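You operate a simulated robot arm through the tools that you are given. There is no shell and no other tool.

You run a simulated robot arm. Do the job below in one go: nothing can be reset, and whatever is moved stays where it is left.

JOB
Dry the damp forks at 50 in the middle drawer, damper fully open.
Fine: drawer shut; wait for Load dry, then turn the heat off; the damper stays open, the forks stay in the drawer; the meter and the spare forks stay.
Where things are to end (x, y in the base frame): stack of large forks within 0.06 m of [0.49, -0.7].

The check looks at the end state, three seconds after you hand in, the way a careful person would. Anything else that was tipped, shoved, dropped, spilled or broken makes it a failure.

ROBOT AND FRAMES
A 7-joint arm with a three-finger gripper, fixed in place. Base frame: the origin is at the foot of the arm, x ahead of it, y to its left, z up. Readings come in m, rad, newtons and seconds.
With the tool pointing down near the work surface it reaches from about 0.1 to 0.9 m from the base axis. Its first joint turns from -2.897 to 2.897 rad. Payload 2.69 kg.
The tool frame sits at the grasp point between the pads (the TCP): z along the fingers, y along the line on which they close. The tips reach 0.03 m beyond it. The gripper opens to 0.128 m. The gripper's body begins 0.117 m behind the TCP.
Orientation is that of the tool frame in the base frame, as [roll, pitch, yaw] about the fixed x, y, z axes, in that order (R = Rz(yaw) Ry(pitch) Rx(roll)). With the fingers straight down and closing along the base's y, the tool's x points along the base's -x, its y along +y and its z along -z.

CONTROLS
- The arm moves only by the tool arm_command. Its argument "deltas" is one flat list of numbers, 7 for each row, row after row: the shift along the base's x, y, z in units of 30 mm (1.0 is 30 mm), then the turn, a rotation vector about the base's x, y, z in units of 5 degrees (1.0 is 5 degrees), then the closure, from 0 (fully open) to 1 (shut). In form: [tx, ty, tz, wx, wy, wz, grip, tx, ty, tz, wx, wy, wz, grip, ...]. A call has 1 to 20 rows; each row shifts and turns the commanded pose from where the row before left it. A call with a number of a shift or a turn outside -1 to 1 is refused whole. Each row takes 0.2 s and may step no farther than 0.05 m and 0.15 rad from the row before; otherwise, or with a gripper value out of range, the whole call is refused. Where a pose cannot be reached the arm comes as near as it can. A force on the tool above 70 N (or 10 N above the force at the start of the call, whichever is more), or a blocked arm, ends the call early, and 0.2 s more pass. The fingers move at their own pace and stop on an object; they squeeze with about 27 N. The grip force told is the motor's: it shows also when the fingers shut on nothing. Time passes only in rows, and 0.2 s behind the last, so rows that do not move let the fingers close. It gives the time, the measured TCP pose, the force on the tool (base axes), the opening and the grip force at its end, in the units of the frame above (readings bear some noise), with the torque about the TCP (base axes, N m) and any sound that the robot's microphone picked up.
- Cameras (640 x 400 px; columns grow to the right, rows downward): "scene" is fixed at [0.214, -0.6518, 1.6631]; the picture's right is [-0.58, -0.82, 0.00], its down [-0.79, 0.55, -0.28] and it looks along [0.23, -0.16, -0.96] (base axes); focal length 305 px, centre (320, 200). "wrist" rides on the gripper at [0.058, 0.054, -0.131] in the tool frame; the picture's right is [-0.68, 0.74, 0.00], its down [-0.62, -0.57, -0.55] and it looks along [-0.40, -0.37, 0.84] (tool axes); focal length 234 px, centre (320, 200). There is no depth. A picture from a camera that has moved, and an enlarged one, comes with that camera's place and axes in the base frame and with its lens. The place of the scene camera against the robot may be out by one fixed shift of up to 0.012 m in any direction.
- snapshot(camera): a new picture of that camera. No time passes.
- slide_trunk(by): slides the trunk up (or, below 0, down) by that many m; the arm rides with it, the base frame stays. It gives what a move gives, with no picture.
- enlarge(camera, box): a new picture of the part [left, top, right, bottom] of that camera's present view, enlarged. No time passes.
- hand_in(): hands the job in; it is judged then, once.

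Places have to be worked out from the pictures, the camera data and where the tool is seen. Open the gripper and draw the arm clear of the work before you hand the job in, unless the task says otherwise.

The tools are called after "Emit:" as a command line: name --argument value ..., lists and objects as JSON in quotes. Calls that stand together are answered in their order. arm_command: Moves the arm, as the interface text tells. Its arguments: {"type":"object","properties":{"deltas":{"type":"array","items":{"type":"number"}}},"required":["deltas"]} The other tools are called the same way: slide_trunk (by) slides the trunk up or down; snapshot (camera) takes a picture; enlarge (camera, box) takes an enlarged picture of a part of a camera's view; hand_in () hands the job in.

At the start:

```text
time_s: 0.0
eef_pos: [0.3137, -0.4555, 1.2165]
orientation: [3.141, 0.0, -3.141]
contact_force: [0.0, -0.2, -0.5]
moment: [0.01, 0.01, -0.01]
finger_gap: 0.1281
grip_force: 0.2
trunk travel left (down, up): [-0.2, 0.15]
```

scene: 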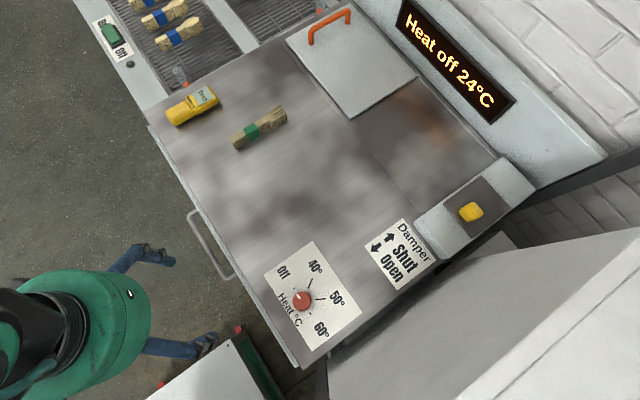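
wrist: 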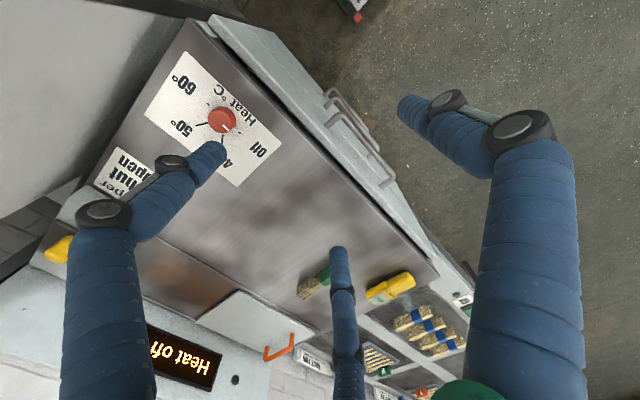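

I'll begin by looking closely at the scene to identify the drawers, knobs, forks and signs.

Emit:
enlarge --camera "scene" --box '[60, 0, 340, 175]'

Emit:
enlarge --camera "scene" --box '[180, 180, 500, 380]'

Emit:
enlarge --camera "wrist" --box '[240, 80, 560, 400]'

Emit:
enlarge --camera "wrist" --box '[0, 0, 320, 400]'

```text
2.29 times, centred on (200, 88) of scene
camera zoom: at [0.214, -0.6518, 1.6631], right [-0.58, -0.82, 0.0], down [-0.79, 0.55, -0.28], along [0.23, -0.16, -0.96], focal length 698 px, centre (594, 457)
```

zoom: 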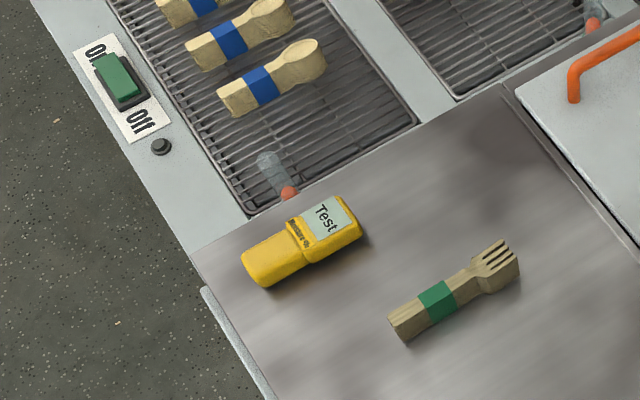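

```text
2.00 times, centred on (340, 280) of scene
camera zoom: at [0.214, -0.6518, 1.6631], right [-0.58, -0.82, 0.0], down [-0.79, 0.55, -0.28], along [0.23, -0.16, -0.96], focal length 611 px, centre (280, 40)
```

zoom: 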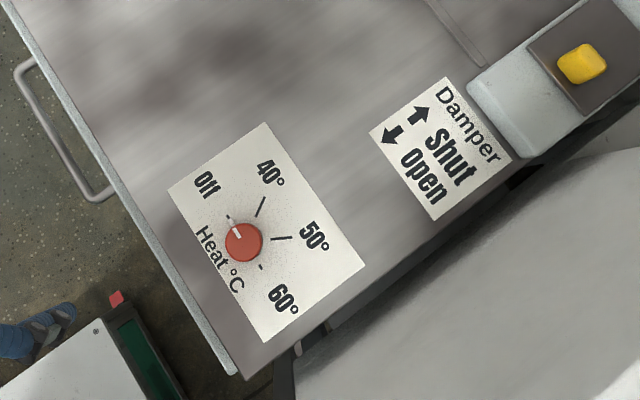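

```text
1.25 times, centred on (400, 240) of wrist
camera zoom: at [0.2562, -0.4028, 1.3465], right [0.68, 0.74, 0.0], down [0.62, -0.57, 0.55], along [0.4, -0.37, -0.84], focal length 293 px, centre (220, 150)
```

zoom: 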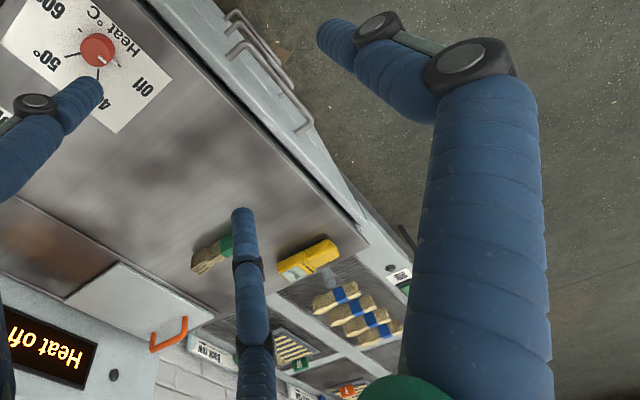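

```text
1.00 times, centred on (160, 200) of wrist (not enlarged: the box is as wide or as high as the picture)
camera zoom: at [0.2562, -0.4028, 1.3465], right [0.68, 0.74, 0.0], down [0.62, -0.57, 0.55], along [0.4, -0.37, -0.84], focal length 234 px, centre (480, 200)
```

zoom: 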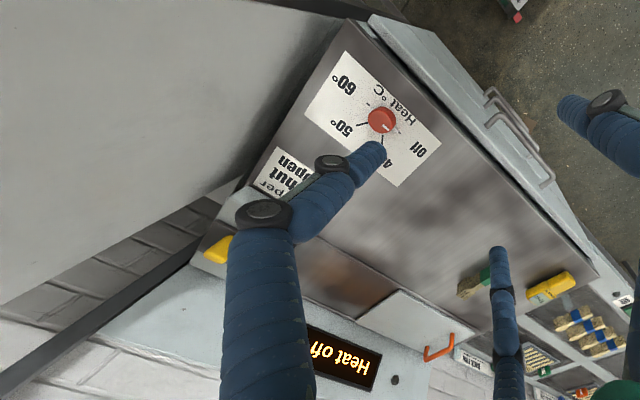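

The bench top seems to be at z≈0.9, with its front face along y≈-0.515. The damper lever is near (0.15,-1.02,1.0) and the green-banded forks are near (0.655,-0.757). I'll raise and move the arm left (+x) to look at the racks and forks from nearer.

Emit:
arm_command --deltas '[1, 0, 0, 0, 0, 0, 0, 1, 0, 0, 0, 0, 0, 0, 1, 0, 0, 0, 0, 0, 0, 1, 0, 0, 0, 0, 0, 0, 1, 0, 0, 0, 0, 0, 0, 1, 0, 0, 0, 0, 0, 0]'

Emit:
snapshot --camera "wrist"

Emit:
snapshot --camera "scene"

```text
time_s: 1.4
eef_pos: [0.4949, -0.456, 1.213]
orientation: [-3.14, 0.0, -3.141]
contact_force: [-0.1, 0.6, 0.0]
moment: [-0.03, -0.02, 0.04]
finger_gap: 0.1278
grip_force: 0.0
trunk travel left (down, up): [-0.2, 0.15]
```

```text
taken
camera wrist: at [0.4379, -0.4028, 1.3443], right [0.68, 0.74, 0.0], down [0.62, -0.57, 0.55], along [0.4, -0.37, -0.84], focal length 234 px, centre (320, 200)
```

wrist: 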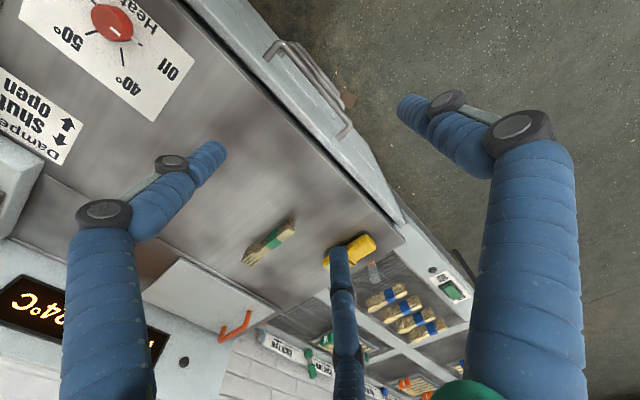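

```text
taken
```

scene: 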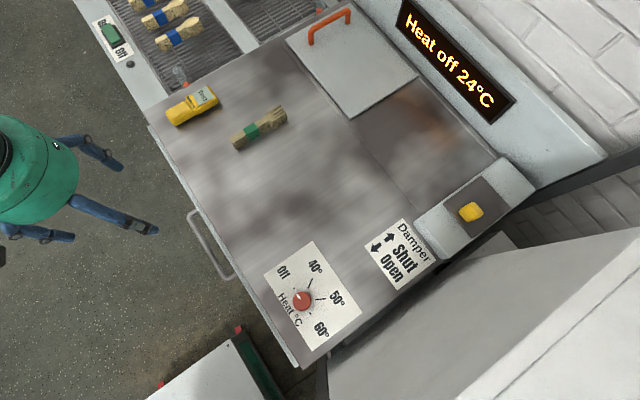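

The pictured hand seems to have three fingers, so I'll shut it in free air and look at how it closes before touching anything.

Emit:
arm_command --deltas '[0, 0, 0, 0, 0, 0, 1, 0, 0, 0, 0, 0, 0, 1, 0, 0, 0, 0, 0, 0, 1, 0, 0, 0, 0, 0, 0, 1]'

Emit:
snapshot --camera "wrist"

Emit:
enlarge --camera "scene" --box '[0, 80, 240, 290]'

```text
time_s: 2.4
eef_pos: [0.4957, -0.4566, 1.2129]
orientation: [-3.142, -0.001, -3.142]
contact_force: [0.0, -0.2, -1.1]
moment: [-0.05, 0.03, -0.03]
finger_gap: 0.0022
grip_force: 27.2
trunk travel left (down, up): [-0.2, 0.15]
```

```text
taken
camera wrist: at [0.4374, -0.4032, 1.3442], right [0.68, 0.74, 0.0], down [0.62, -0.57, 0.55], along [0.4, -0.37, -0.84], focal length 234 px, centre (320, 200)
```

wrist: 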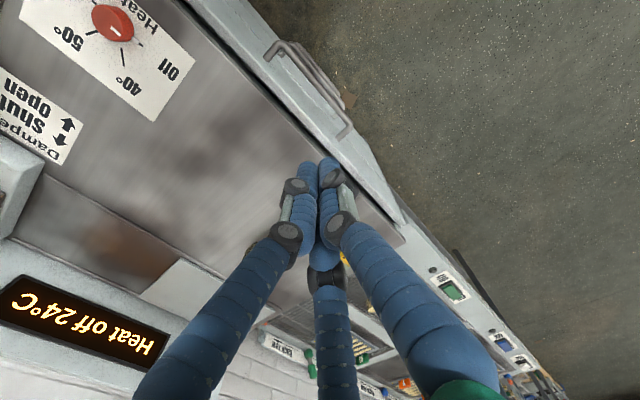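

```text
1.90 times, centred on (120, 185) of scene
camera zoom: at [0.214, -0.6518, 1.6631], right [-0.58, -0.82, 0.0], down [-0.79, 0.55, -0.28], along [0.23, -0.16, -0.96], focal length 582 px, centre (701, 229)
```

zoom: 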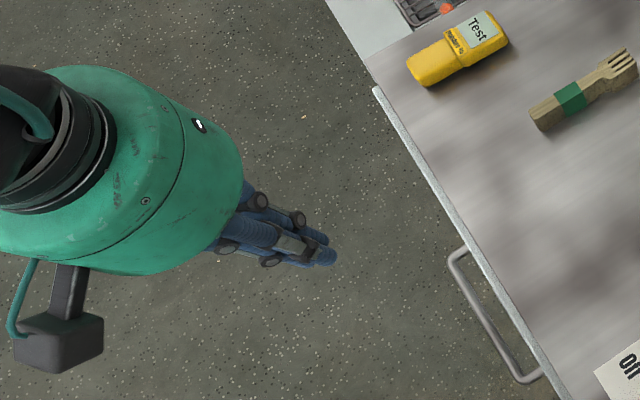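

The fingers converge to a centre point, so gripping works as told. Now I'll look more closely at the racks on the left and the handles.

Emit:
enlarge --camera "wrist" --box '[230, 200, 550, 400]'

Emit:
enlarge --camera "wrist" --box '[230, 20, 420, 220]'

Emit:
enlarge --camera "scene" --box '[380, 120, 560, 260]'

```text
2.00 times, centred on (390, 300) of wrist
camera zoom: at [0.4374, -0.4032, 1.3442], right [0.68, 0.74, 0.0], down [0.62, -0.57, 0.55], along [0.4, -0.37, -0.84], focal length 468 px, centre (180, 0)
```

zoom: 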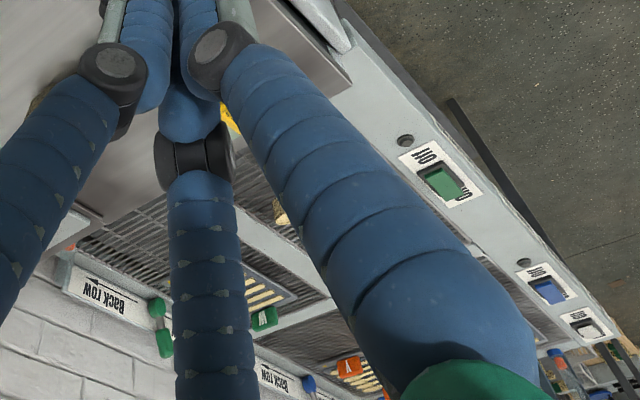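

```text
2.00 times, centred on (325, 120) of wrist
camera zoom: at [0.4374, -0.4032, 1.3442], right [0.68, 0.74, 0.0], down [0.62, -0.57, 0.55], along [0.4, -0.37, -0.84], focal length 468 px, centre (310, 360)
```

zoom: 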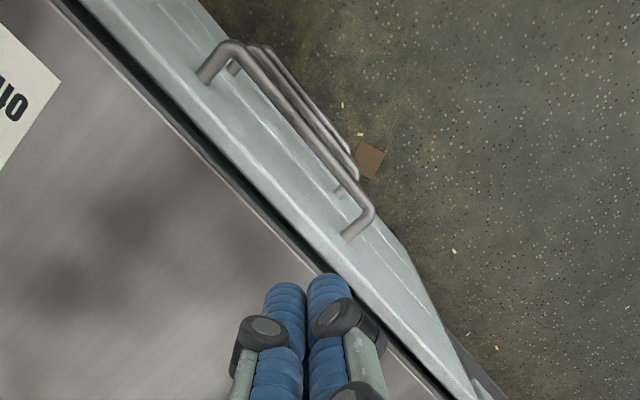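

```text
2.86 times, centred on (470, 190) of scene
camera zoom: at [0.214, -0.6518, 1.6631], right [-0.58, -0.82, 0.0], down [-0.79, 0.55, -0.28], along [0.23, -0.16, -0.96], focal length 872 px, centre (-109, 229)
```

zoom: 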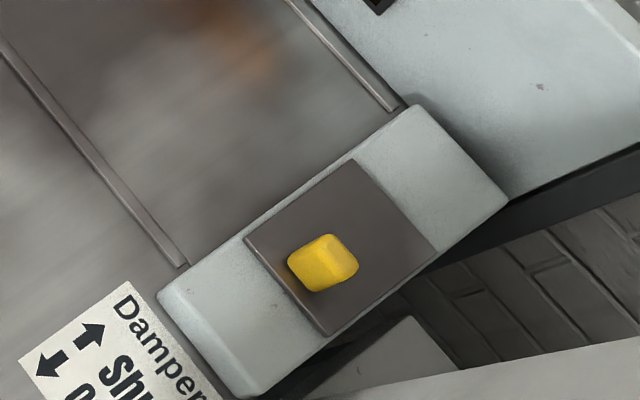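

Next I'll move left further to see which forks are which.

Emit:
arm_command --deltas '[1, 0, 0, 0, 0, 0, 0, 1, 0, 0, 0, 0, 0, 0, 1, 0, 0, 0, 0, 0, 0, 1, 0, 0, 0, 0, 0, 0, 1, 0, 0, 0, 0, 0, 0]'

Emit:
snapshot --camera "wrist"

Emit:
enlarge --camera "wrist" --box '[160, 160, 480, 360]'

```text
time_s: 3.6
eef_pos: [0.6442, -0.4557, 1.2125]
orientation: [3.141, -0.001, 3.142]
contact_force: [1.0, -0.2, 0.0]
moment: [0.0, -0.01, 0.01]
finger_gap: 0.128
grip_force: 0.1
trunk travel left (down, up): [-0.2, 0.15]
```

```text
taken
camera wrist: at [0.5866, -0.4025, 1.3443], right [0.68, 0.74, 0.0], down [0.62, -0.57, 0.55], along [0.4, -0.37, -0.84], focal length 234 px, centre (320, 200)
```

wrist: 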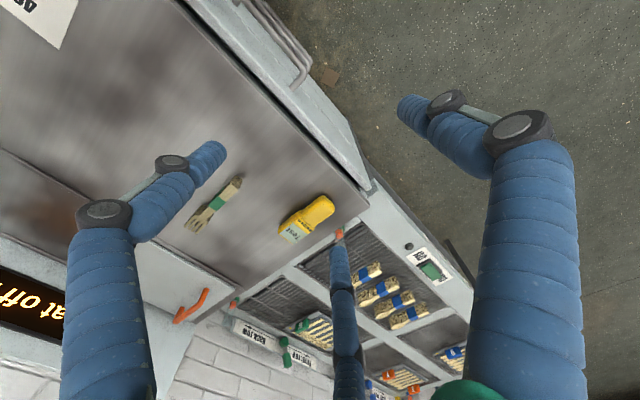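

```text
2.00 times, centred on (320, 260) of wrist
camera zoom: at [0.5866, -0.4025, 1.3443], right [0.68, 0.74, 0.0], down [0.62, -0.57, 0.55], along [0.4, -0.37, -0.84], focal length 468 px, centre (320, 80)
```

zoom: 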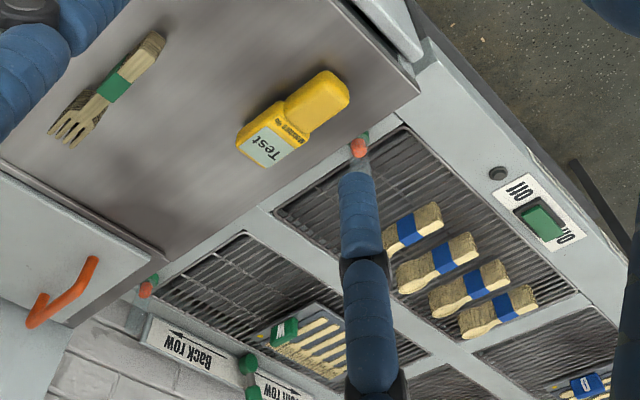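

The stack on the bench top is forks with a green band, lying along y from about -0.68 to -0.85. The blue-banded bundles on the racks are spoons. I'll tilt the hand toward the cabinet front and draw back to view the drawer faces and handles.

Emit:
arm_command --deltas '[-0.42, 0.8, 0, -1, 0, 0, 0, -0.42, 0.8, 0, -1, 0, 0, 0, -0.42, 0.8, 0, -1, 0, 0, 0, -0.42, 0.8, 0, -1, 0, 0, 0, -0.42, 0.8, 0, -1, 0, 0, 0, -0.42, 0.8, 0, -1, 0, 0, 0, -0.42, 0.8, 0, -1, 0, 0, 0, -0.42, 0.8, 0, -1, 0, 0, 0, -0.42, 0.8, 0, -1, 0, 0, 0, -0.42, 0.8, 0, -1, 0, 0, 0, -0.42, 0.8, 0, -1, 0, 0, 0, -0.42, 0.8, 0, -1, 0, 0, 0]'

Emit:
snapshot --camera "wrist"

Emit:
snapshot --camera "scene"

```text
time_s: 6.2
eef_pos: [0.4934, -0.1685, 1.2154]
orientation: [-2.094, 0.0, -3.141]
contact_force: [0.2, -0.1, 0.4]
moment: [-0.01, 0.0, -0.01]
finger_gap: 0.1281
grip_force: 0.1
trunk travel left (down, up): [-0.2, 0.15]
```

```text
taken
camera wrist: at [0.4358, -0.0279, 1.2347], right [0.68, 0.37, -0.64], down [0.62, 0.19, 0.76], along [0.4, -0.91, -0.1], focal length 234 px, centre (320, 200)
```

wrist: 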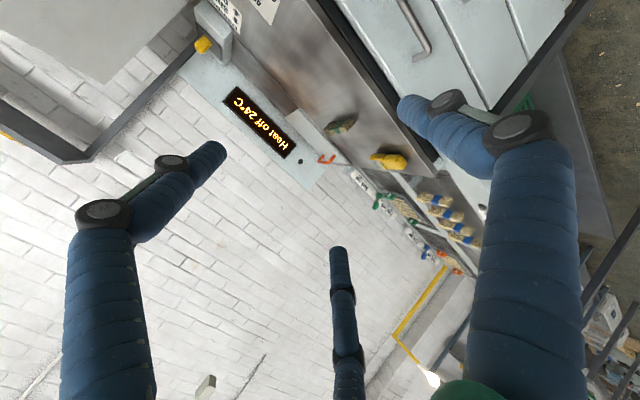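

```text
taken
```

scene: 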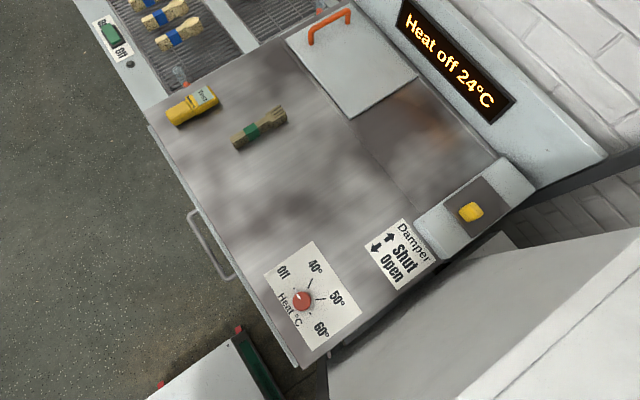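

The drawer faces are in the upper part of this view. I'll lower the trunk to see the cabinet front squarely.

Emit:
slide_trunk --by -0.2

Emit:
arm_command --deltas '[0, 0, -1, 0, 0, 0, 0, 0, 0, -1, 0, 0, 0, 0, 0, 0, -1, 0, 0, 0, 0, 0, 0, -1, 0, 0, 0, 0, 0, 0, -1, 0, 0, 0, 0, 0, 0, -1, 0, 0, 0, 0, 0, 0, -1, 0, 0, 0, 0, 0, 0, -1, 0, 0, 0, 0]'

Emit:
snapshot --camera "wrist"

Emit:
snapshot --camera "scene"

```text
time_s: 8.4
eef_pos: [0.4931, -0.1683, 1.0167]
orientation: [-2.094, 0.001, 3.141]
contact_force: [0.1, 0.4, 0.5]
moment: [0.02, 0.01, 0.01]
finger_gap: 0.1278
grip_force: 0.0
trunk travel left (down, up): [0.0, 0.35]
```

```text
time_s: 10.2
eef_pos: [0.4946, -0.17, 0.7743]
orientation: [-2.096, 0.003, -3.141]
contact_force: [-0.6, 0.8, 1.5]
moment: [0.03, -0.03, 0.0]
finger_gap: 0.1279
grip_force: 0.0
trunk travel left (down, up): [0.0, 0.35]
```

```text
taken
camera wrist: at [0.4373, -0.0299, 0.7931], right [0.68, 0.37, -0.64], down [0.62, 0.19, 0.76], along [0.4, -0.91, -0.1], focal length 234 px, centre (320, 200)
```

wrist: 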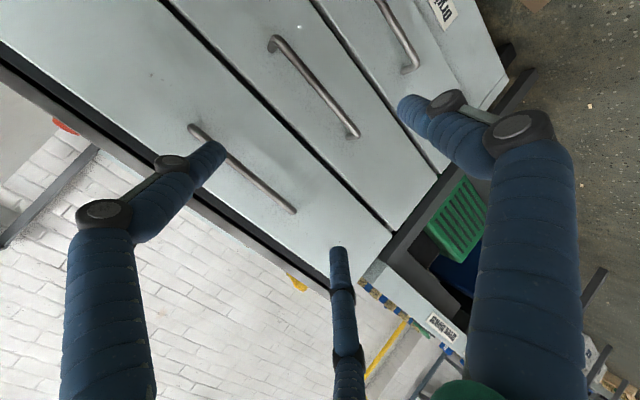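

```text
taken
```

scene: 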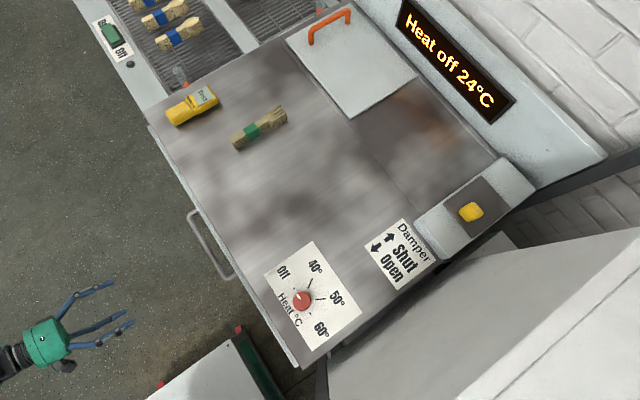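

Three handles are stacked, with the middle one near z≈0.6 and x≈0.49. I'll bring the hand nearer to it, tilting further toward horizontal, then look again to triangulate.

Emit:
arm_command --deltas '[0, -0.9, -0.94, -0.5, 0, 0, 0, 0, -0.9, -0.94, -0.5, 0, 0, 0, 0, -0.9, -0.94, -0.5, 0, 0, 0, 0, -0.9, -0.94, -0.5, 0, 0, 0, 0, -0.9, -0.94, -0.5, 0, 0, 0, 0, -0.9, -0.94, -0.5, 0, 0, 0]'

Emit:
snapshot --camera "wrist"

Emit:
snapshot --camera "scene"

```text
time_s: 11.6
eef_pos: [0.494, -0.3302, 0.6066]
orientation: [-1.831, 0.002, -3.141]
contact_force: [-0.5, 0.6, 1.4]
moment: [0.07, 0.0, -0.02]
finger_gap: 0.1283
grip_force: 0.0
trunk travel left (down, up): [0.0, 0.35]
```

```text
taken
camera wrist: at [0.4362, -0.1895, 0.5875], right [0.68, 0.19, -0.71], down [0.61, 0.38, 0.69], along [0.4, -0.9, 0.14], focal length 234 px, centre (320, 200)
```

wrist: 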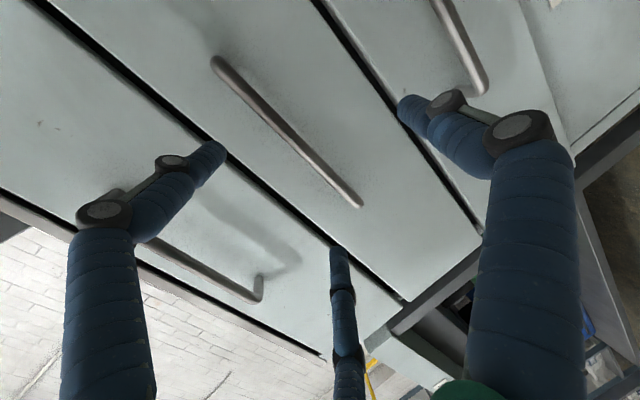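

```text
taken
```

scene: 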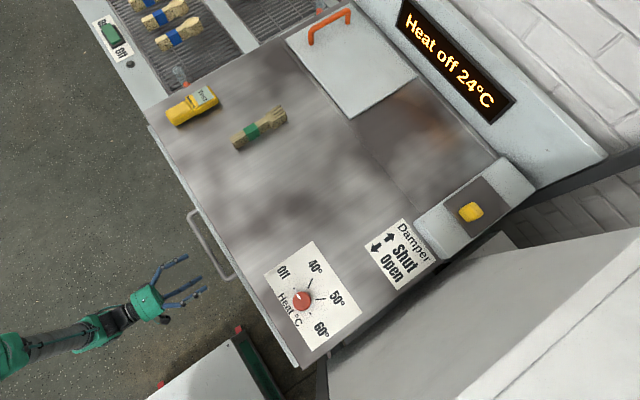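

Triangulating the two views puts the middle handle bar at y≈-0.465, z≈0.600, spanning x≈0.38–0.60. I'll advance with the fingers half closed so they straddle the bar.

Emit:
arm_command --deltas '[0, -0.8, -0.04, 0, 0, 0, 0.35, 0, -0.8, -0.04, 0, 0, 0, 0.4, 0, -0.8, -0.04, 0, 0, 0, 0.4, 0, -0.8, -0.04, 0, 0, 0, 0.4, 0, -0.8, -0.04, 0, 0, 0, 0.4]'

Emit:
snapshot --camera "wrist"

Emit:
enlarge --camera "scene" --box '[100, 180, 300, 340]'

```text
time_s: 12.8
eef_pos: [0.4933, -0.451, 0.6004]
orientation: [-1.832, 0.001, 3.14]
contact_force: [-0.7, 1.0, 0.4]
moment: [-0.04, -0.05, 0.02]
finger_gap: 0.0768
grip_force: 0.1
trunk travel left (down, up): [0.0, 0.35]
```

```text
taken
camera wrist: at [0.4354, -0.3099, 0.5824], right [0.68, 0.19, -0.71], down [0.62, 0.38, 0.69], along [0.4, -0.9, 0.14], focal length 234 px, centre (320, 200)
```

wrist: 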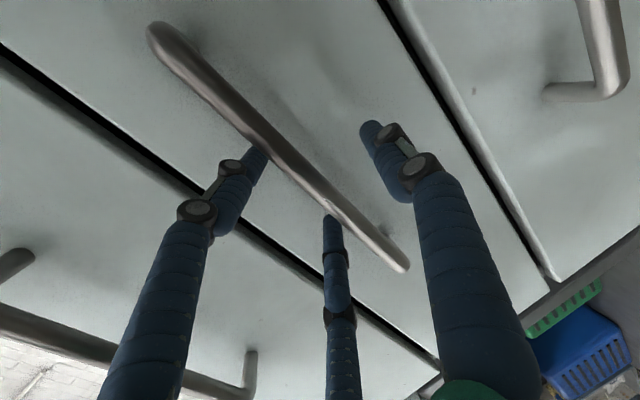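

```text
2.50 times, centred on (200, 260) of scene
camera zoom: at [0.214, -0.6518, 1.6631], right [-0.58, -0.82, 0.0], down [-0.79, 0.55, -0.28], along [0.23, -0.16, -0.96], focal length 763 px, centre (620, 50)
```

zoom: 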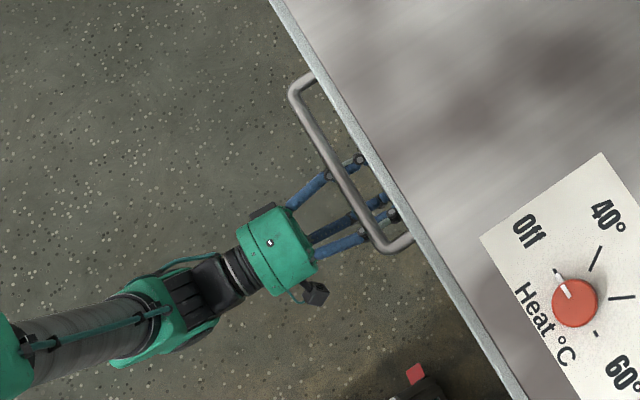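

The bar sits between the fingers at about the TCP. I'll close on it.

Emit:
arm_command --deltas '[0, 0, 0, 0, 0, 0, 1, 0, 0, 0, 0, 0, 0, 1, 0, 0, 0, 0, 0, 0, 1]'

Emit:
snapshot --camera "wrist"

```text
time_s: 13.6
eef_pos: [0.4929, -0.4506, 0.6047]
orientation: [-1.826, 0.004, 3.139]
contact_force: [-25.8, -6.0, 64.9]
moment: [-0.04, 0.89, -0.6]
finger_gap: 0.0243
grip_force: 45.0
trunk travel left (down, up): [0.0, 0.35]
```

```text
taken
camera wrist: at [0.4352, -0.3103, 0.5858], right [0.68, 0.18, -0.71], down [0.61, 0.39, 0.69], along [0.4, -0.9, 0.15], focal length 234 px, centre (320, 200)
```

wrist: 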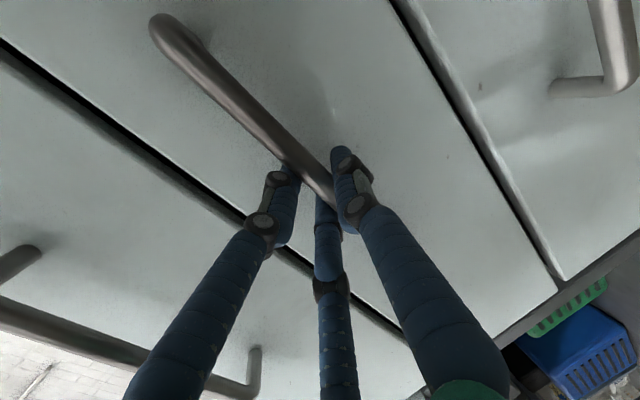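

Gripped (gap 0.024), but the bar pushes the tool upward with 65 N, so the bar is a few mm higher than the hand. I'll ease the command up a bit.

Emit:
arm_command --deltas '[0, 0, 0.15, 0, 0, 0, 1, 0, 0, 0.1, 0, 0, 0, 1]'

```text
time_s: 14.2
eef_pos: [0.4923, -0.449, 0.6056]
orientation: [-1.839, -0.002, -3.14]
contact_force: [-0.3, -2.5, -3.8]
moment: [0.01, -0.33, 0.5]
finger_gap: 0.0244
grip_force: 44.7
trunk travel left (down, up): [0.0, 0.35]
```

Relieved. Now I'll pull gently along +y and see whether the drawer follows.

Emit:
arm_command --deltas '[0, 0.4, 0, 0, 0, 0, 1, 0, 0.6, 0, 0, 0, 0, 1, 0, 0.6, 0, 0, 0, 0, 1, 0, 0.6, 0, 0, 0, 0, 1, 0, 0.6, 0, 0, 0, 0, 1]'

Emit:
snapshot --camera "scene"

```text
time_s: 15.4
eef_pos: [0.4931, -0.3677, 0.6055]
orientation: [-1.837, -0.003, -3.138]
contact_force: [8.1, 0.3, -65.0]
moment: [-0.12, -0.25, 0.54]
finger_gap: 0.0244
grip_force: 44.8
trunk travel left (down, up): [0.0, 0.35]
```

```text
taken
```

scene: 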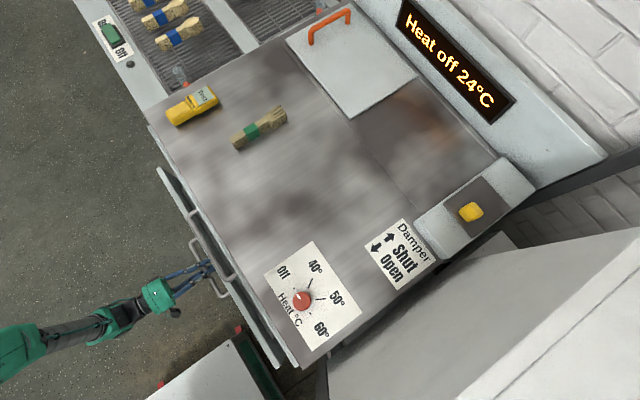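

The drawer slides out. I'll relieve the vertical force and continue pulling.

Emit:
arm_command --deltas '[0, 0, -0.2, 0, 0, 0, 1, 0, 0.6, -0.02, 0, 0, 0, 1, 0, 0.6, -0.02, 0, 0, 0, 1, 0, 0.6, -0.02, 0, 0, 0, 1]'

```text
time_s: 16.4
eef_pos: [0.493, -0.3129, 0.6056]
orientation: [-1.827, 0.004, 3.139]
contact_force: [-36.7, -0.2, 54.7]
moment: [-0.16, 1.11, -0.87]
finger_gap: 0.0245
grip_force: 45.5
trunk travel left (down, up): [0.0, 0.35]
```

Emit:
arm_command --deltas '[0, 0, 0.15, 0, 0, 0, 1, 0, 0.6, 0.02, 0, 0, 0, 1, 0, 0.6, 0, 0, 0, 0, 1, 0, 0.6, 0, 0, 0, 0, 1]'

Emit:
snapshot --camera "scene"

```text
time_s: 17.4
eef_pos: [0.493, -0.2577, 0.6053]
orientation: [-1.833, 0.001, -3.141]
contact_force: [-16.8, -0.3, 2.0]
moment: [-0.01, -0.08, 1.24]
finger_gap: 0.0242
grip_force: 44.8
trunk travel left (down, up): [0.0, 0.35]
```

```text
taken
```

scene: 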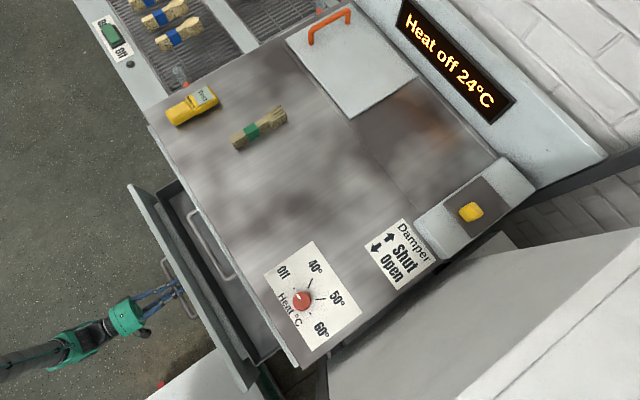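

The drawer is out by 0.19 m and appears empty so far. I'll continue pulling.

Emit:
arm_command --deltas '[0, 0.6, 0, 0, 0, 0, 1, 0, 0.6, 0, 0, 0, 0, 1, 0, 0.6, 0, 0, 0, 0, 1, 0, 0.6, 0, 0, 0, 0, 1]'

Emit:
snapshot --camera "scene"

```text
time_s: 18.4
eef_pos: [0.4932, -0.1864, 0.6054]
orientation: [-1.831, 0.0, -3.141]
contact_force: [-13.7, 0.3, -27.2]
moment: [-0.08, -0.02, 0.51]
finger_gap: 0.024
grip_force: 45.0
trunk travel left (down, up): [0.0, 0.35]
```

```text
taken
```

scene: 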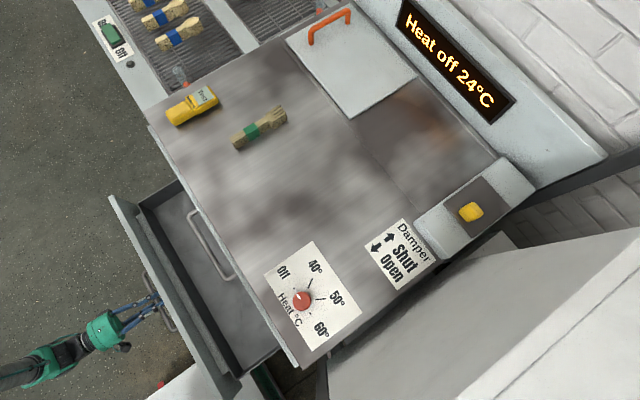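

Emit:
arm_command --deltas '[0, 0.6, -0.08, 0, 0, 0, 1, 0, 0.6, 0, 0, 0, 0, 1, 0, 0.6, 0, 0, 0, 0, 1, 0, 0.6, 0, 0, 0, 0, 1]'

Emit:
snapshot --camera "scene"

```text
time_s: 19.2
eef_pos: [0.4936, -0.1318, 0.6065]
orientation: [-1.825, -0.002, 3.139]
contact_force: [-4.1, -4.8, 13.8]
moment: [-0.13, 0.17, -0.29]
finger_gap: 0.0246
grip_force: 44.6
trunk travel left (down, up): [0.0, 0.35]
stopped in row 4: the force on the tool passed its limit at 82 N (the readings are from after the stop); the commanded pose is now the measured one
```

```text
taken
```

scene: 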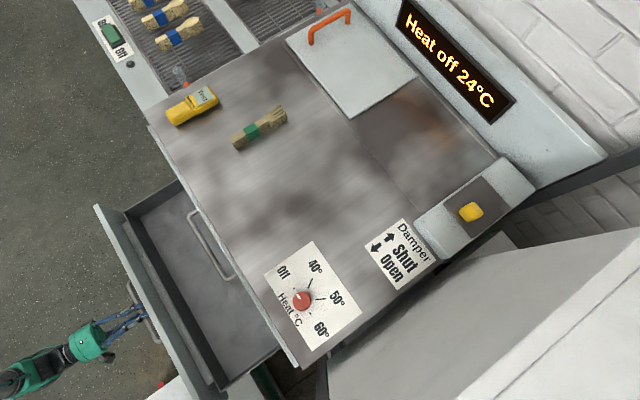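

The drawer seems to be at its stop, about 0.32 m out, and it looks empty, so the green-banded stack is the load. I'll open the fingers and back off from the handle.

Emit:
arm_command --deltas '[0, 0, 0, 0, 0, 0, 0.4, 0, 0, 0, 0, 0, 0, 0.4, 0, 0.6, 0, 0, 0, 0, 0.4, 0, 0.8, 0, 0, 0, 0, 0.4, 0, 0.8, 0, 0, 0, 0, 0.4, 0, 0.8, 0, 0, 0, 0, 0.4]'

Emit:
snapshot --camera "wrist"

Emit:
enlarge --camera "scene" --box '[60, 160, 320, 400]'

```text
time_s: 20.6
eef_pos: [0.4947, -0.0436, 0.6036]
orientation: [-1.826, -0.003, -3.141]
contact_force: [0.9, -0.2, 0.7]
moment: [0.05, 0.0, -0.01]
finger_gap: 0.0771
grip_force: 0.0
trunk travel left (down, up): [0.0, 0.35]
```

```text
taken
camera wrist: at [0.4385, 0.0965, 0.5848], right [0.68, 0.18, -0.71], down [0.62, 0.39, 0.68], along [0.4, -0.9, 0.15], focal length 234 px, centre (320, 200)
```

wrist: 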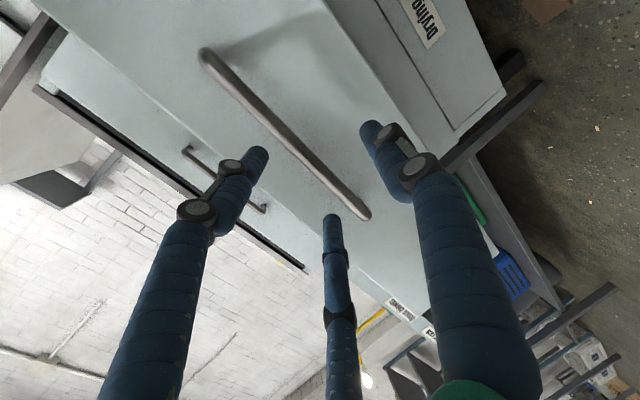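

```text
1.67 times, centred on (190, 280) of scene
camera zoom: at [0.214, -0.6518, 1.6631], right [-0.58, -0.82, 0.0], down [-0.79, 0.55, -0.28], along [0.23, -0.16, -0.96], focal length 509 px, centre (537, 67)
```

zoom: 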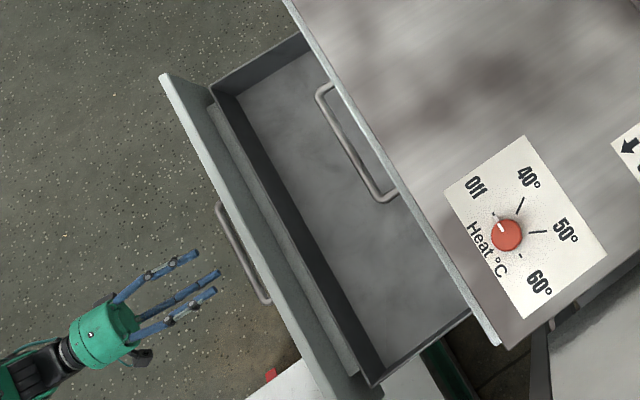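

The drawer floor is clear. Now I'll raise the trunk straight up (the fingers are clear of the handle) and go for the fork stack.

Emit:
slide_trunk --by 0.25

Emit:
arm_command --deltas '[0, 0, 1, 1, 0, 0, 0, 0, 0, 1, 1, 0, 0, 0, 0, 0, 1, 1, 0, 0, 0, 0, 0, 1, 1, 0, 0, 0, 0, 0, 1, 1, 0, 0, 0, 0, 0, 1, 1, 0, 0, 0, 0, 0, 1, 1, 0, 0, 0, 0, 0, 1, 1, 0, 0, 0, 0, -0.5, 1, 1, 0, 0, 0, 0, -0.5, 1, 1, 0, 0, 0, 0, -0.5, 0, 1, 0, 0, 0, 0, -0.5, 0, 1, 0, 0, 0, 0, -0.5, 0, 1, 0, 0, 0, 0, -0.5, 0, 1, 0, 0, 0, 0, -0.5, 0, 1, 0, 0, 0]'

```text
time_s: 23.2
eef_pos: [0.4958, -0.0437, 0.853]
orientation: [-1.826, -0.002, 3.138]
contact_force: [-0.4, -0.3, -0.3]
moment: [0.0, 0.0, -0.01]
finger_gap: 0.0769
grip_force: 0.0
trunk travel left (down, up): [-0.25, 0.1]
```

```text
time_s: 26.4
eef_pos: [0.4958, -0.1484, 1.1547]
orientation: [-3.134, -0.001, -3.14]
contact_force: [-0.2, 0.4, -0.3]
moment: [-0.01, 0.01, -0.01]
finger_gap: 0.1275
grip_force: 0.1
trunk travel left (down, up): [-0.25, 0.1]
```

Now I'll turn -90° about z while moving over toward the forks at a safe height.

Emit:
arm_command --deltas '[0.19, -0.74, 0, 0, 0, -1, 0, 0.19, -0.74, 0, 0, 0, -1, 0, 0.19, -0.74, 0, 0, 0, -1, 0, 0.19, -0.74, 0, 0, 0, -1, 0, 0.19, -0.74, 0, 0, 0, -1, 0, 0.19, -0.74, 0, 0, 0, -1, 0, 0.19, -0.74, 0, 0, 0, -1, 0, 0.19, -0.74, 0, 0, 0, -1, 0, 0.19, -0.74, 0, 0, 0, -1, 0, 0.19, -0.74, 0, 0, 0, -1, 0, 0.19, -0.74, 0, 0, 0, -1, 0, 0.19, -0.74, 0, 0, 0, -1, 0, 0.19, -0.74, 0, 0, 0, -1, 0, 0.19, -0.74, 0, 0, 0, -1, 0, 0.19, -0.74, 0, 0, 0, -1, 0, 0.19, -0.74, 0, 0, 0, -1, 0, 0.19, -0.74, 0, 0, 0, -1, 0, 0.19, -0.74, 0, 0, 0, -1, 0]'

Emit:
snapshot --camera "wrist"

Emit:
snapshot --camera "scene"

```text
time_s: 30.2
eef_pos: [0.597, -0.5505, 1.1532]
orientation: [-3.136, -0.001, 1.572]
contact_force: [0.0, 0.3, 0.4]
moment: [-0.01, 0.0, 0.01]
finger_gap: 0.1283
grip_force: 0.1
trunk travel left (down, up): [-0.25, 0.1]
```

```text
taken
camera wrist: at [0.6526, -0.492, 1.2831], right [0.74, -0.68, -0.01], down [-0.56, -0.62, 0.55], along [-0.38, -0.4, -0.83], focal length 234 px, centre (320, 200)
```

wrist: 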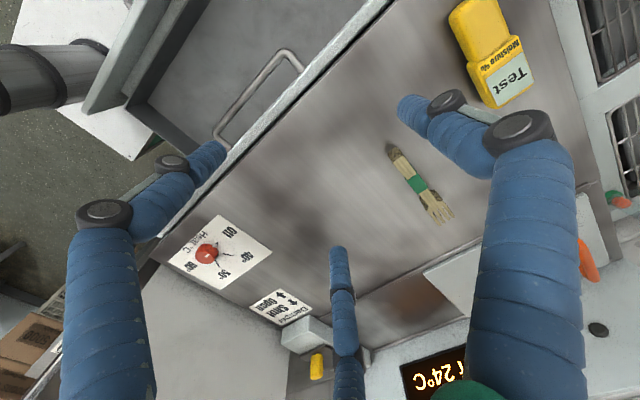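

```text
taken
```

scene: 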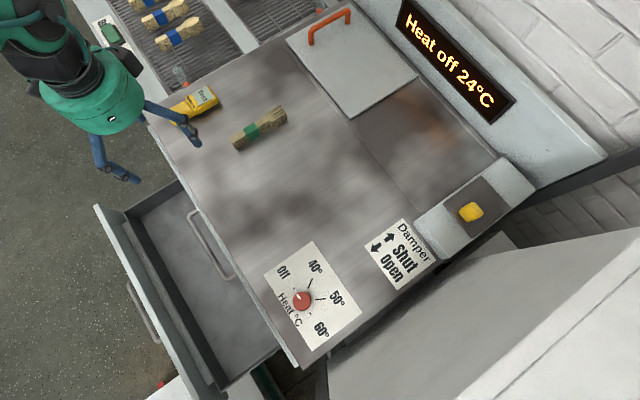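

The forks lie at x≈0.636, y from -0.67 to -0.855, on the bench at z≈0.905. I'll tilt the tool 20° outward for reach and move to above the grasp point, near (0.636,-0.735).

Emit:
arm_command --deltas '[0.16, -0.77, -0.45, -1, 0, 0, 0, 0.16, -0.77, -0.45, -1, 0, 0, 0, 0.16, -0.77, -0.45, -1, 0, 0, 0, 0.16, -0.77, -0.45, -1, 0, 0, 0, 0.16, -0.77, -0.45, 0, 0, 0, 0, 0.16, -0.77, -0.45, 0, 0, 0, 0, 0.16, -0.77, -0.45, 0, 0, 0, 0, 0.16, -0.77, -0.45, 0, 0, 0, 0.1]'

Emit:
snapshot --camera "wrist"

Emit:
snapshot --camera "scene"

```text
time_s: 32.0
eef_pos: [0.6382, -0.732, 1.0449]
orientation: [-3.134, 0.347, 1.574]
contact_force: [0.7, -0.1, 0.6]
moment: [-0.02, 0.01, -0.03]
finger_gap: 0.1153
grip_force: 0.1
trunk travel left (down, up): [-0.25, 0.1]
```

```text
taken
camera wrist: at [0.6926, -0.6334, 1.1476], right [0.74, -0.64, 0.22], down [-0.56, -0.39, 0.73], along [-0.38, -0.66, -0.65], focal length 234 px, centre (320, 200)
```

wrist: 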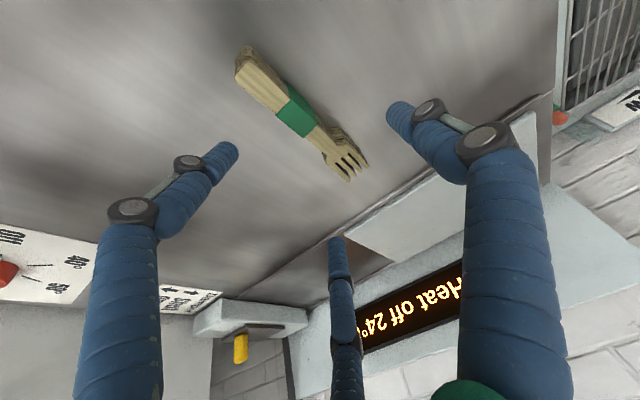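

```text
taken
```

scene: 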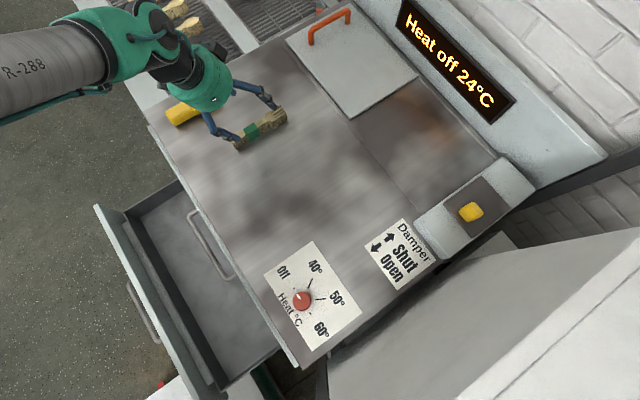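

The pose is reached and the forks run at x≈0.636. I'll descend part way and check alignment.

Emit:
arm_command --deltas '[0, -0.05, -0.6, 0, 0, 0, 0.15, 0, -0.05, -0.6, 0, 0, 0, 0.15, 0, -0.05, -0.6, 0, 0, 0, 0.2, 0, 0, -0.5, 0, 0, 0, 0.2]'

Emit:
snapshot --camera "wrist"

Emit:
enlarge --camera "scene" --box '[140, 60, 340, 185]'

```text
time_s: 33.0
eef_pos: [0.6357, -0.7391, 0.975]
orientation: [-3.134, 0.347, 1.571]
contact_force: [-0.2, 0.5, 0.3]
moment: [0.01, 0.01, 0.0]
finger_gap: 0.1022
grip_force: 0.0
trunk travel left (down, up): [-0.25, 0.1]
```

```text
taken
camera wrist: at [0.6913, -0.6397, 1.0787], right [0.74, -0.64, 0.23], down [-0.56, -0.39, 0.73], along [-0.38, -0.66, -0.65], focal length 234 px, centre (320, 200)
```

wrist: 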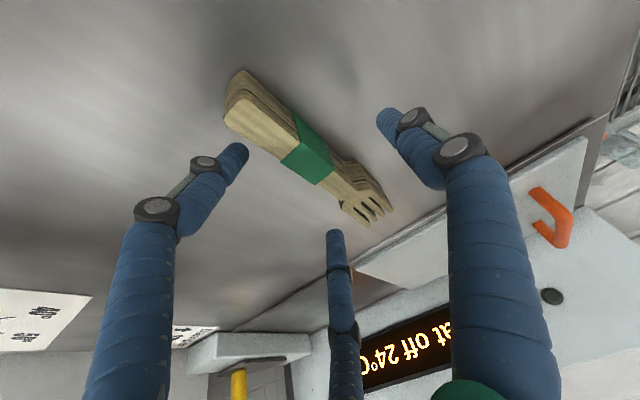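

```text
3.20 times, centred on (240, 122) of scene
camera zoom: at [0.214, -0.6518, 1.6631], right [-0.58, -0.82, 0.0], down [-0.79, 0.55, -0.28], along [0.23, -0.16, -0.96], focal length 977 px, centre (576, 448)
```

zoom: 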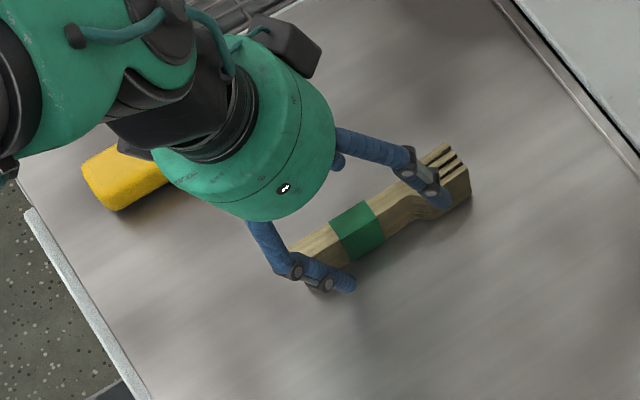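

The forks are nearly centred between the fingers, about 6 mm toward -x. I'll shift and go down to z≈0.945.

Emit:
arm_command --deltas '[-0.1, 0, -0.4, 0, 0, 0, 0.2, -0.1, 0, -0.4, 0, 0, 0, 0.2, 0, 0, -0.2, 0, 0, 0, 0.2]'

Emit:
snapshot --camera "wrist"

Emit:
enlarge --camera "scene" --box '[180, 80, 320, 170]'

```text
time_s: 33.8
eef_pos: [0.6297, -0.7367, 0.9479]
orientation: [-3.137, 0.347, 1.57]
contact_force: [-8.3, 20.0, 25.7]
moment: [1.81, 0.98, -0.16]
finger_gap: 0.1279
grip_force: 16.4
trunk travel left (down, up): [-0.25, 0.1]
```

```text
taken
camera wrist: at [0.6843, -0.6375, 1.051], right [0.74, -0.64, 0.23], down [-0.56, -0.39, 0.73], along [-0.38, -0.66, -0.65], focal length 234 px, centre (320, 200)
```

wrist: 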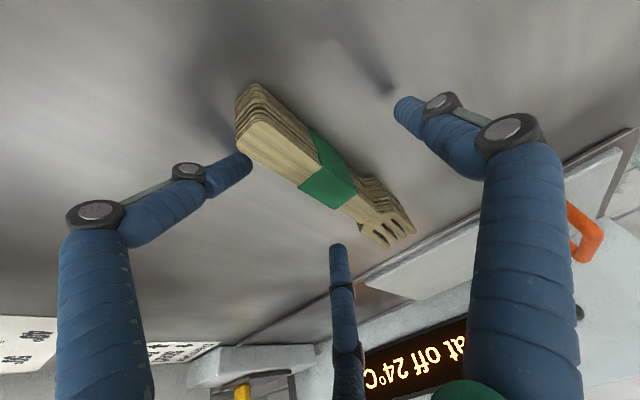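

```text
4.44 times, centred on (250, 125) of scene
camera zoom: at [0.214, -0.6518, 1.6631], right [-0.58, -0.82, 0.0], down [-0.79, 0.55, -0.28], along [0.23, -0.16, -0.96], focal length 1357 px, centre (631, 533)
```

zoom: 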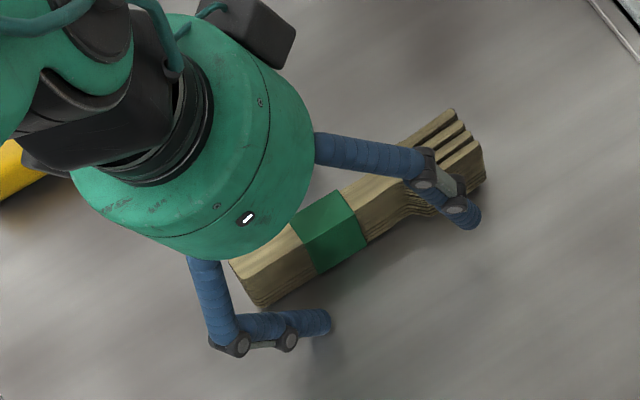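

The tool is meeting something: the tilted hand's low finger reached the bench and was pushed open. I'll rise 3 cm, reduce the tilt to 10°, and check that the pose is still reachable.

Emit:
arm_command --deltas '[0, 0, 0.6, 0, 0, 0, 0.2, 0, 0, 0.6, 0, 0, 0, 0.2, 0, 0, 0, 1, 0, 0, 0.2, 0, 0, 0, 1, 0, 0, 0.2, 0, 0, 0, 0, 0, 0, 0.2]'

Emit:
snapshot --camera "wrist"

Emit:
enlarge --camera "scene" --box '[180, 80, 320, 170]'

```text
time_s: 35.0
eef_pos: [0.6318, -0.7378, 0.9818]
orientation: [-3.135, 0.171, 1.572]
contact_force: [0.3, -0.7, 0.3]
moment: [0.01, -0.02, 0.01]
finger_gap: 0.1025
grip_force: 0.0
trunk travel left (down, up): [-0.25, 0.1]
```

```text
taken
camera wrist: at [0.6858, -0.659, 1.1007], right [0.74, -0.67, 0.11], down [-0.56, -0.51, 0.65], along [-0.38, -0.54, -0.75], focal length 234 px, centre (320, 200)
```

wrist: 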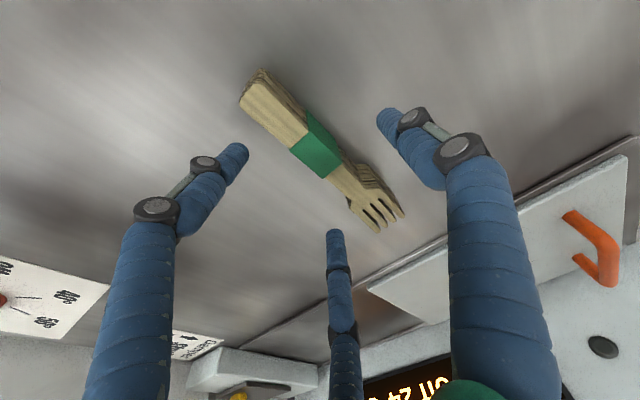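

```text
4.44 times, centred on (250, 125) of scene
camera zoom: at [0.214, -0.6518, 1.6631], right [-0.58, -0.82, 0.0], down [-0.79, 0.55, -0.28], along [0.23, -0.16, -0.96], focal length 1357 px, centre (631, 533)
```

zoom: 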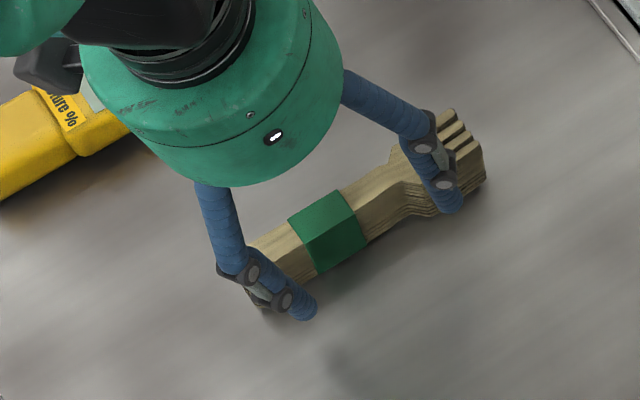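

The stack is about 4 cm high, so TCP z≈0.95 suffices. I'll shift 6 mm in +x, descend to 0.95, and check for contact.

Emit:
arm_command --deltas '[0.1, 0, -0.4, 0, 0, 0, 0.2, 0.1, 0, -0.4, 0, 0, 0, 0.25, 0, 0, -0.2, 0, 0, 0, 0.25]'

Emit:
snapshot --camera "wrist"

```text
time_s: 35.8
eef_pos: [0.6371, -0.7377, 0.9527]
orientation: [-3.135, 0.174, 1.569]
contact_force: [-1.3, 0.5, 8.1]
moment: [0.47, 0.32, -0.01]
finger_gap: 0.0979
grip_force: 2.3
trunk travel left (down, up): [-0.25, 0.1]
```

```text
taken
camera wrist: at [0.6928, -0.6584, 1.0718], right [0.74, -0.67, 0.11], down [-0.56, -0.51, 0.65], along [-0.38, -0.54, -0.75], focal length 234 px, centre (320, 200)
```

wrist: 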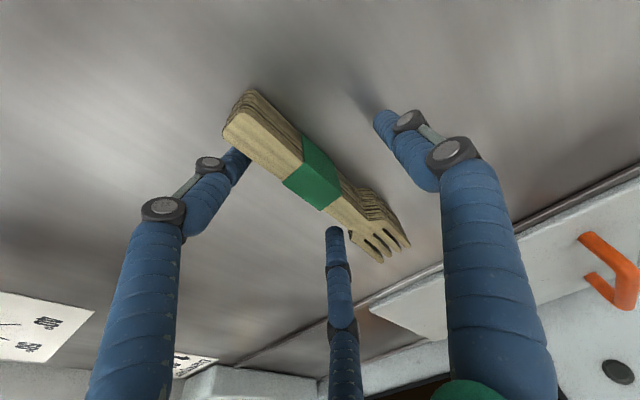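

There is only light contact with the bench (8 N). I'll rise about 4 mm and close on the stack.

Emit:
arm_command --deltas '[0, 0, 0.15, 0, 0, 0, 0.3, 0, 0, 0, 0, 0, 0, 0.45, 0, 0, 0, 0, 0, 0, 0.6, 0, 0, 0, 0, 0, 0, 0.8, 0, 0, 0, 0, 0, 0, 1, 0, 0, 0, 0, 0, 0, 1]'

Emit:
snapshot --camera "wrist"

Emit:
enlarge --camera "scene" --box '[180, 80, 320, 170]'

```text
time_s: 37.2
eef_pos: [0.637, -0.7372, 0.9564]
orientation: [-3.135, 0.172, 1.571]
contact_force: [0.3, -0.2, -0.6]
moment: [0.02, 0.02, 0.0]
finger_gap: 0.0267
grip_force: 26.8
trunk travel left (down, up): [-0.25, 0.1]
```

```text
taken
camera wrist: at [0.6923, -0.6585, 1.0745], right [0.74, -0.67, 0.11], down [-0.56, -0.51, 0.65], along [-0.38, -0.54, -0.75], focal length 234 px, centre (320, 200)
```

wrist: 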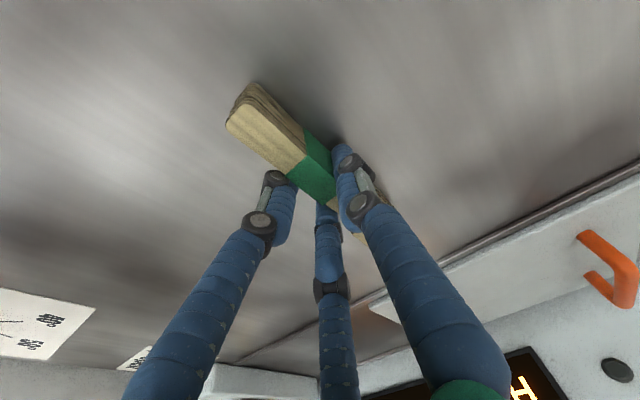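

```text
4.44 times, centred on (250, 125) of scene
camera zoom: at [0.214, -0.6518, 1.6631], right [-0.58, -0.82, 0.0], down [-0.79, 0.55, -0.28], along [0.23, -0.16, -0.96], focal length 1357 px, centre (631, 533)
```

zoom: 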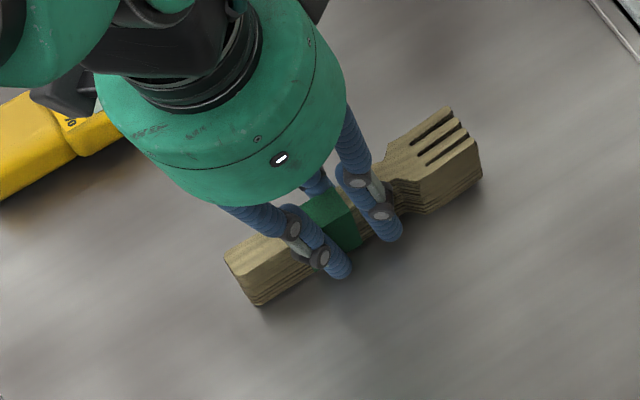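

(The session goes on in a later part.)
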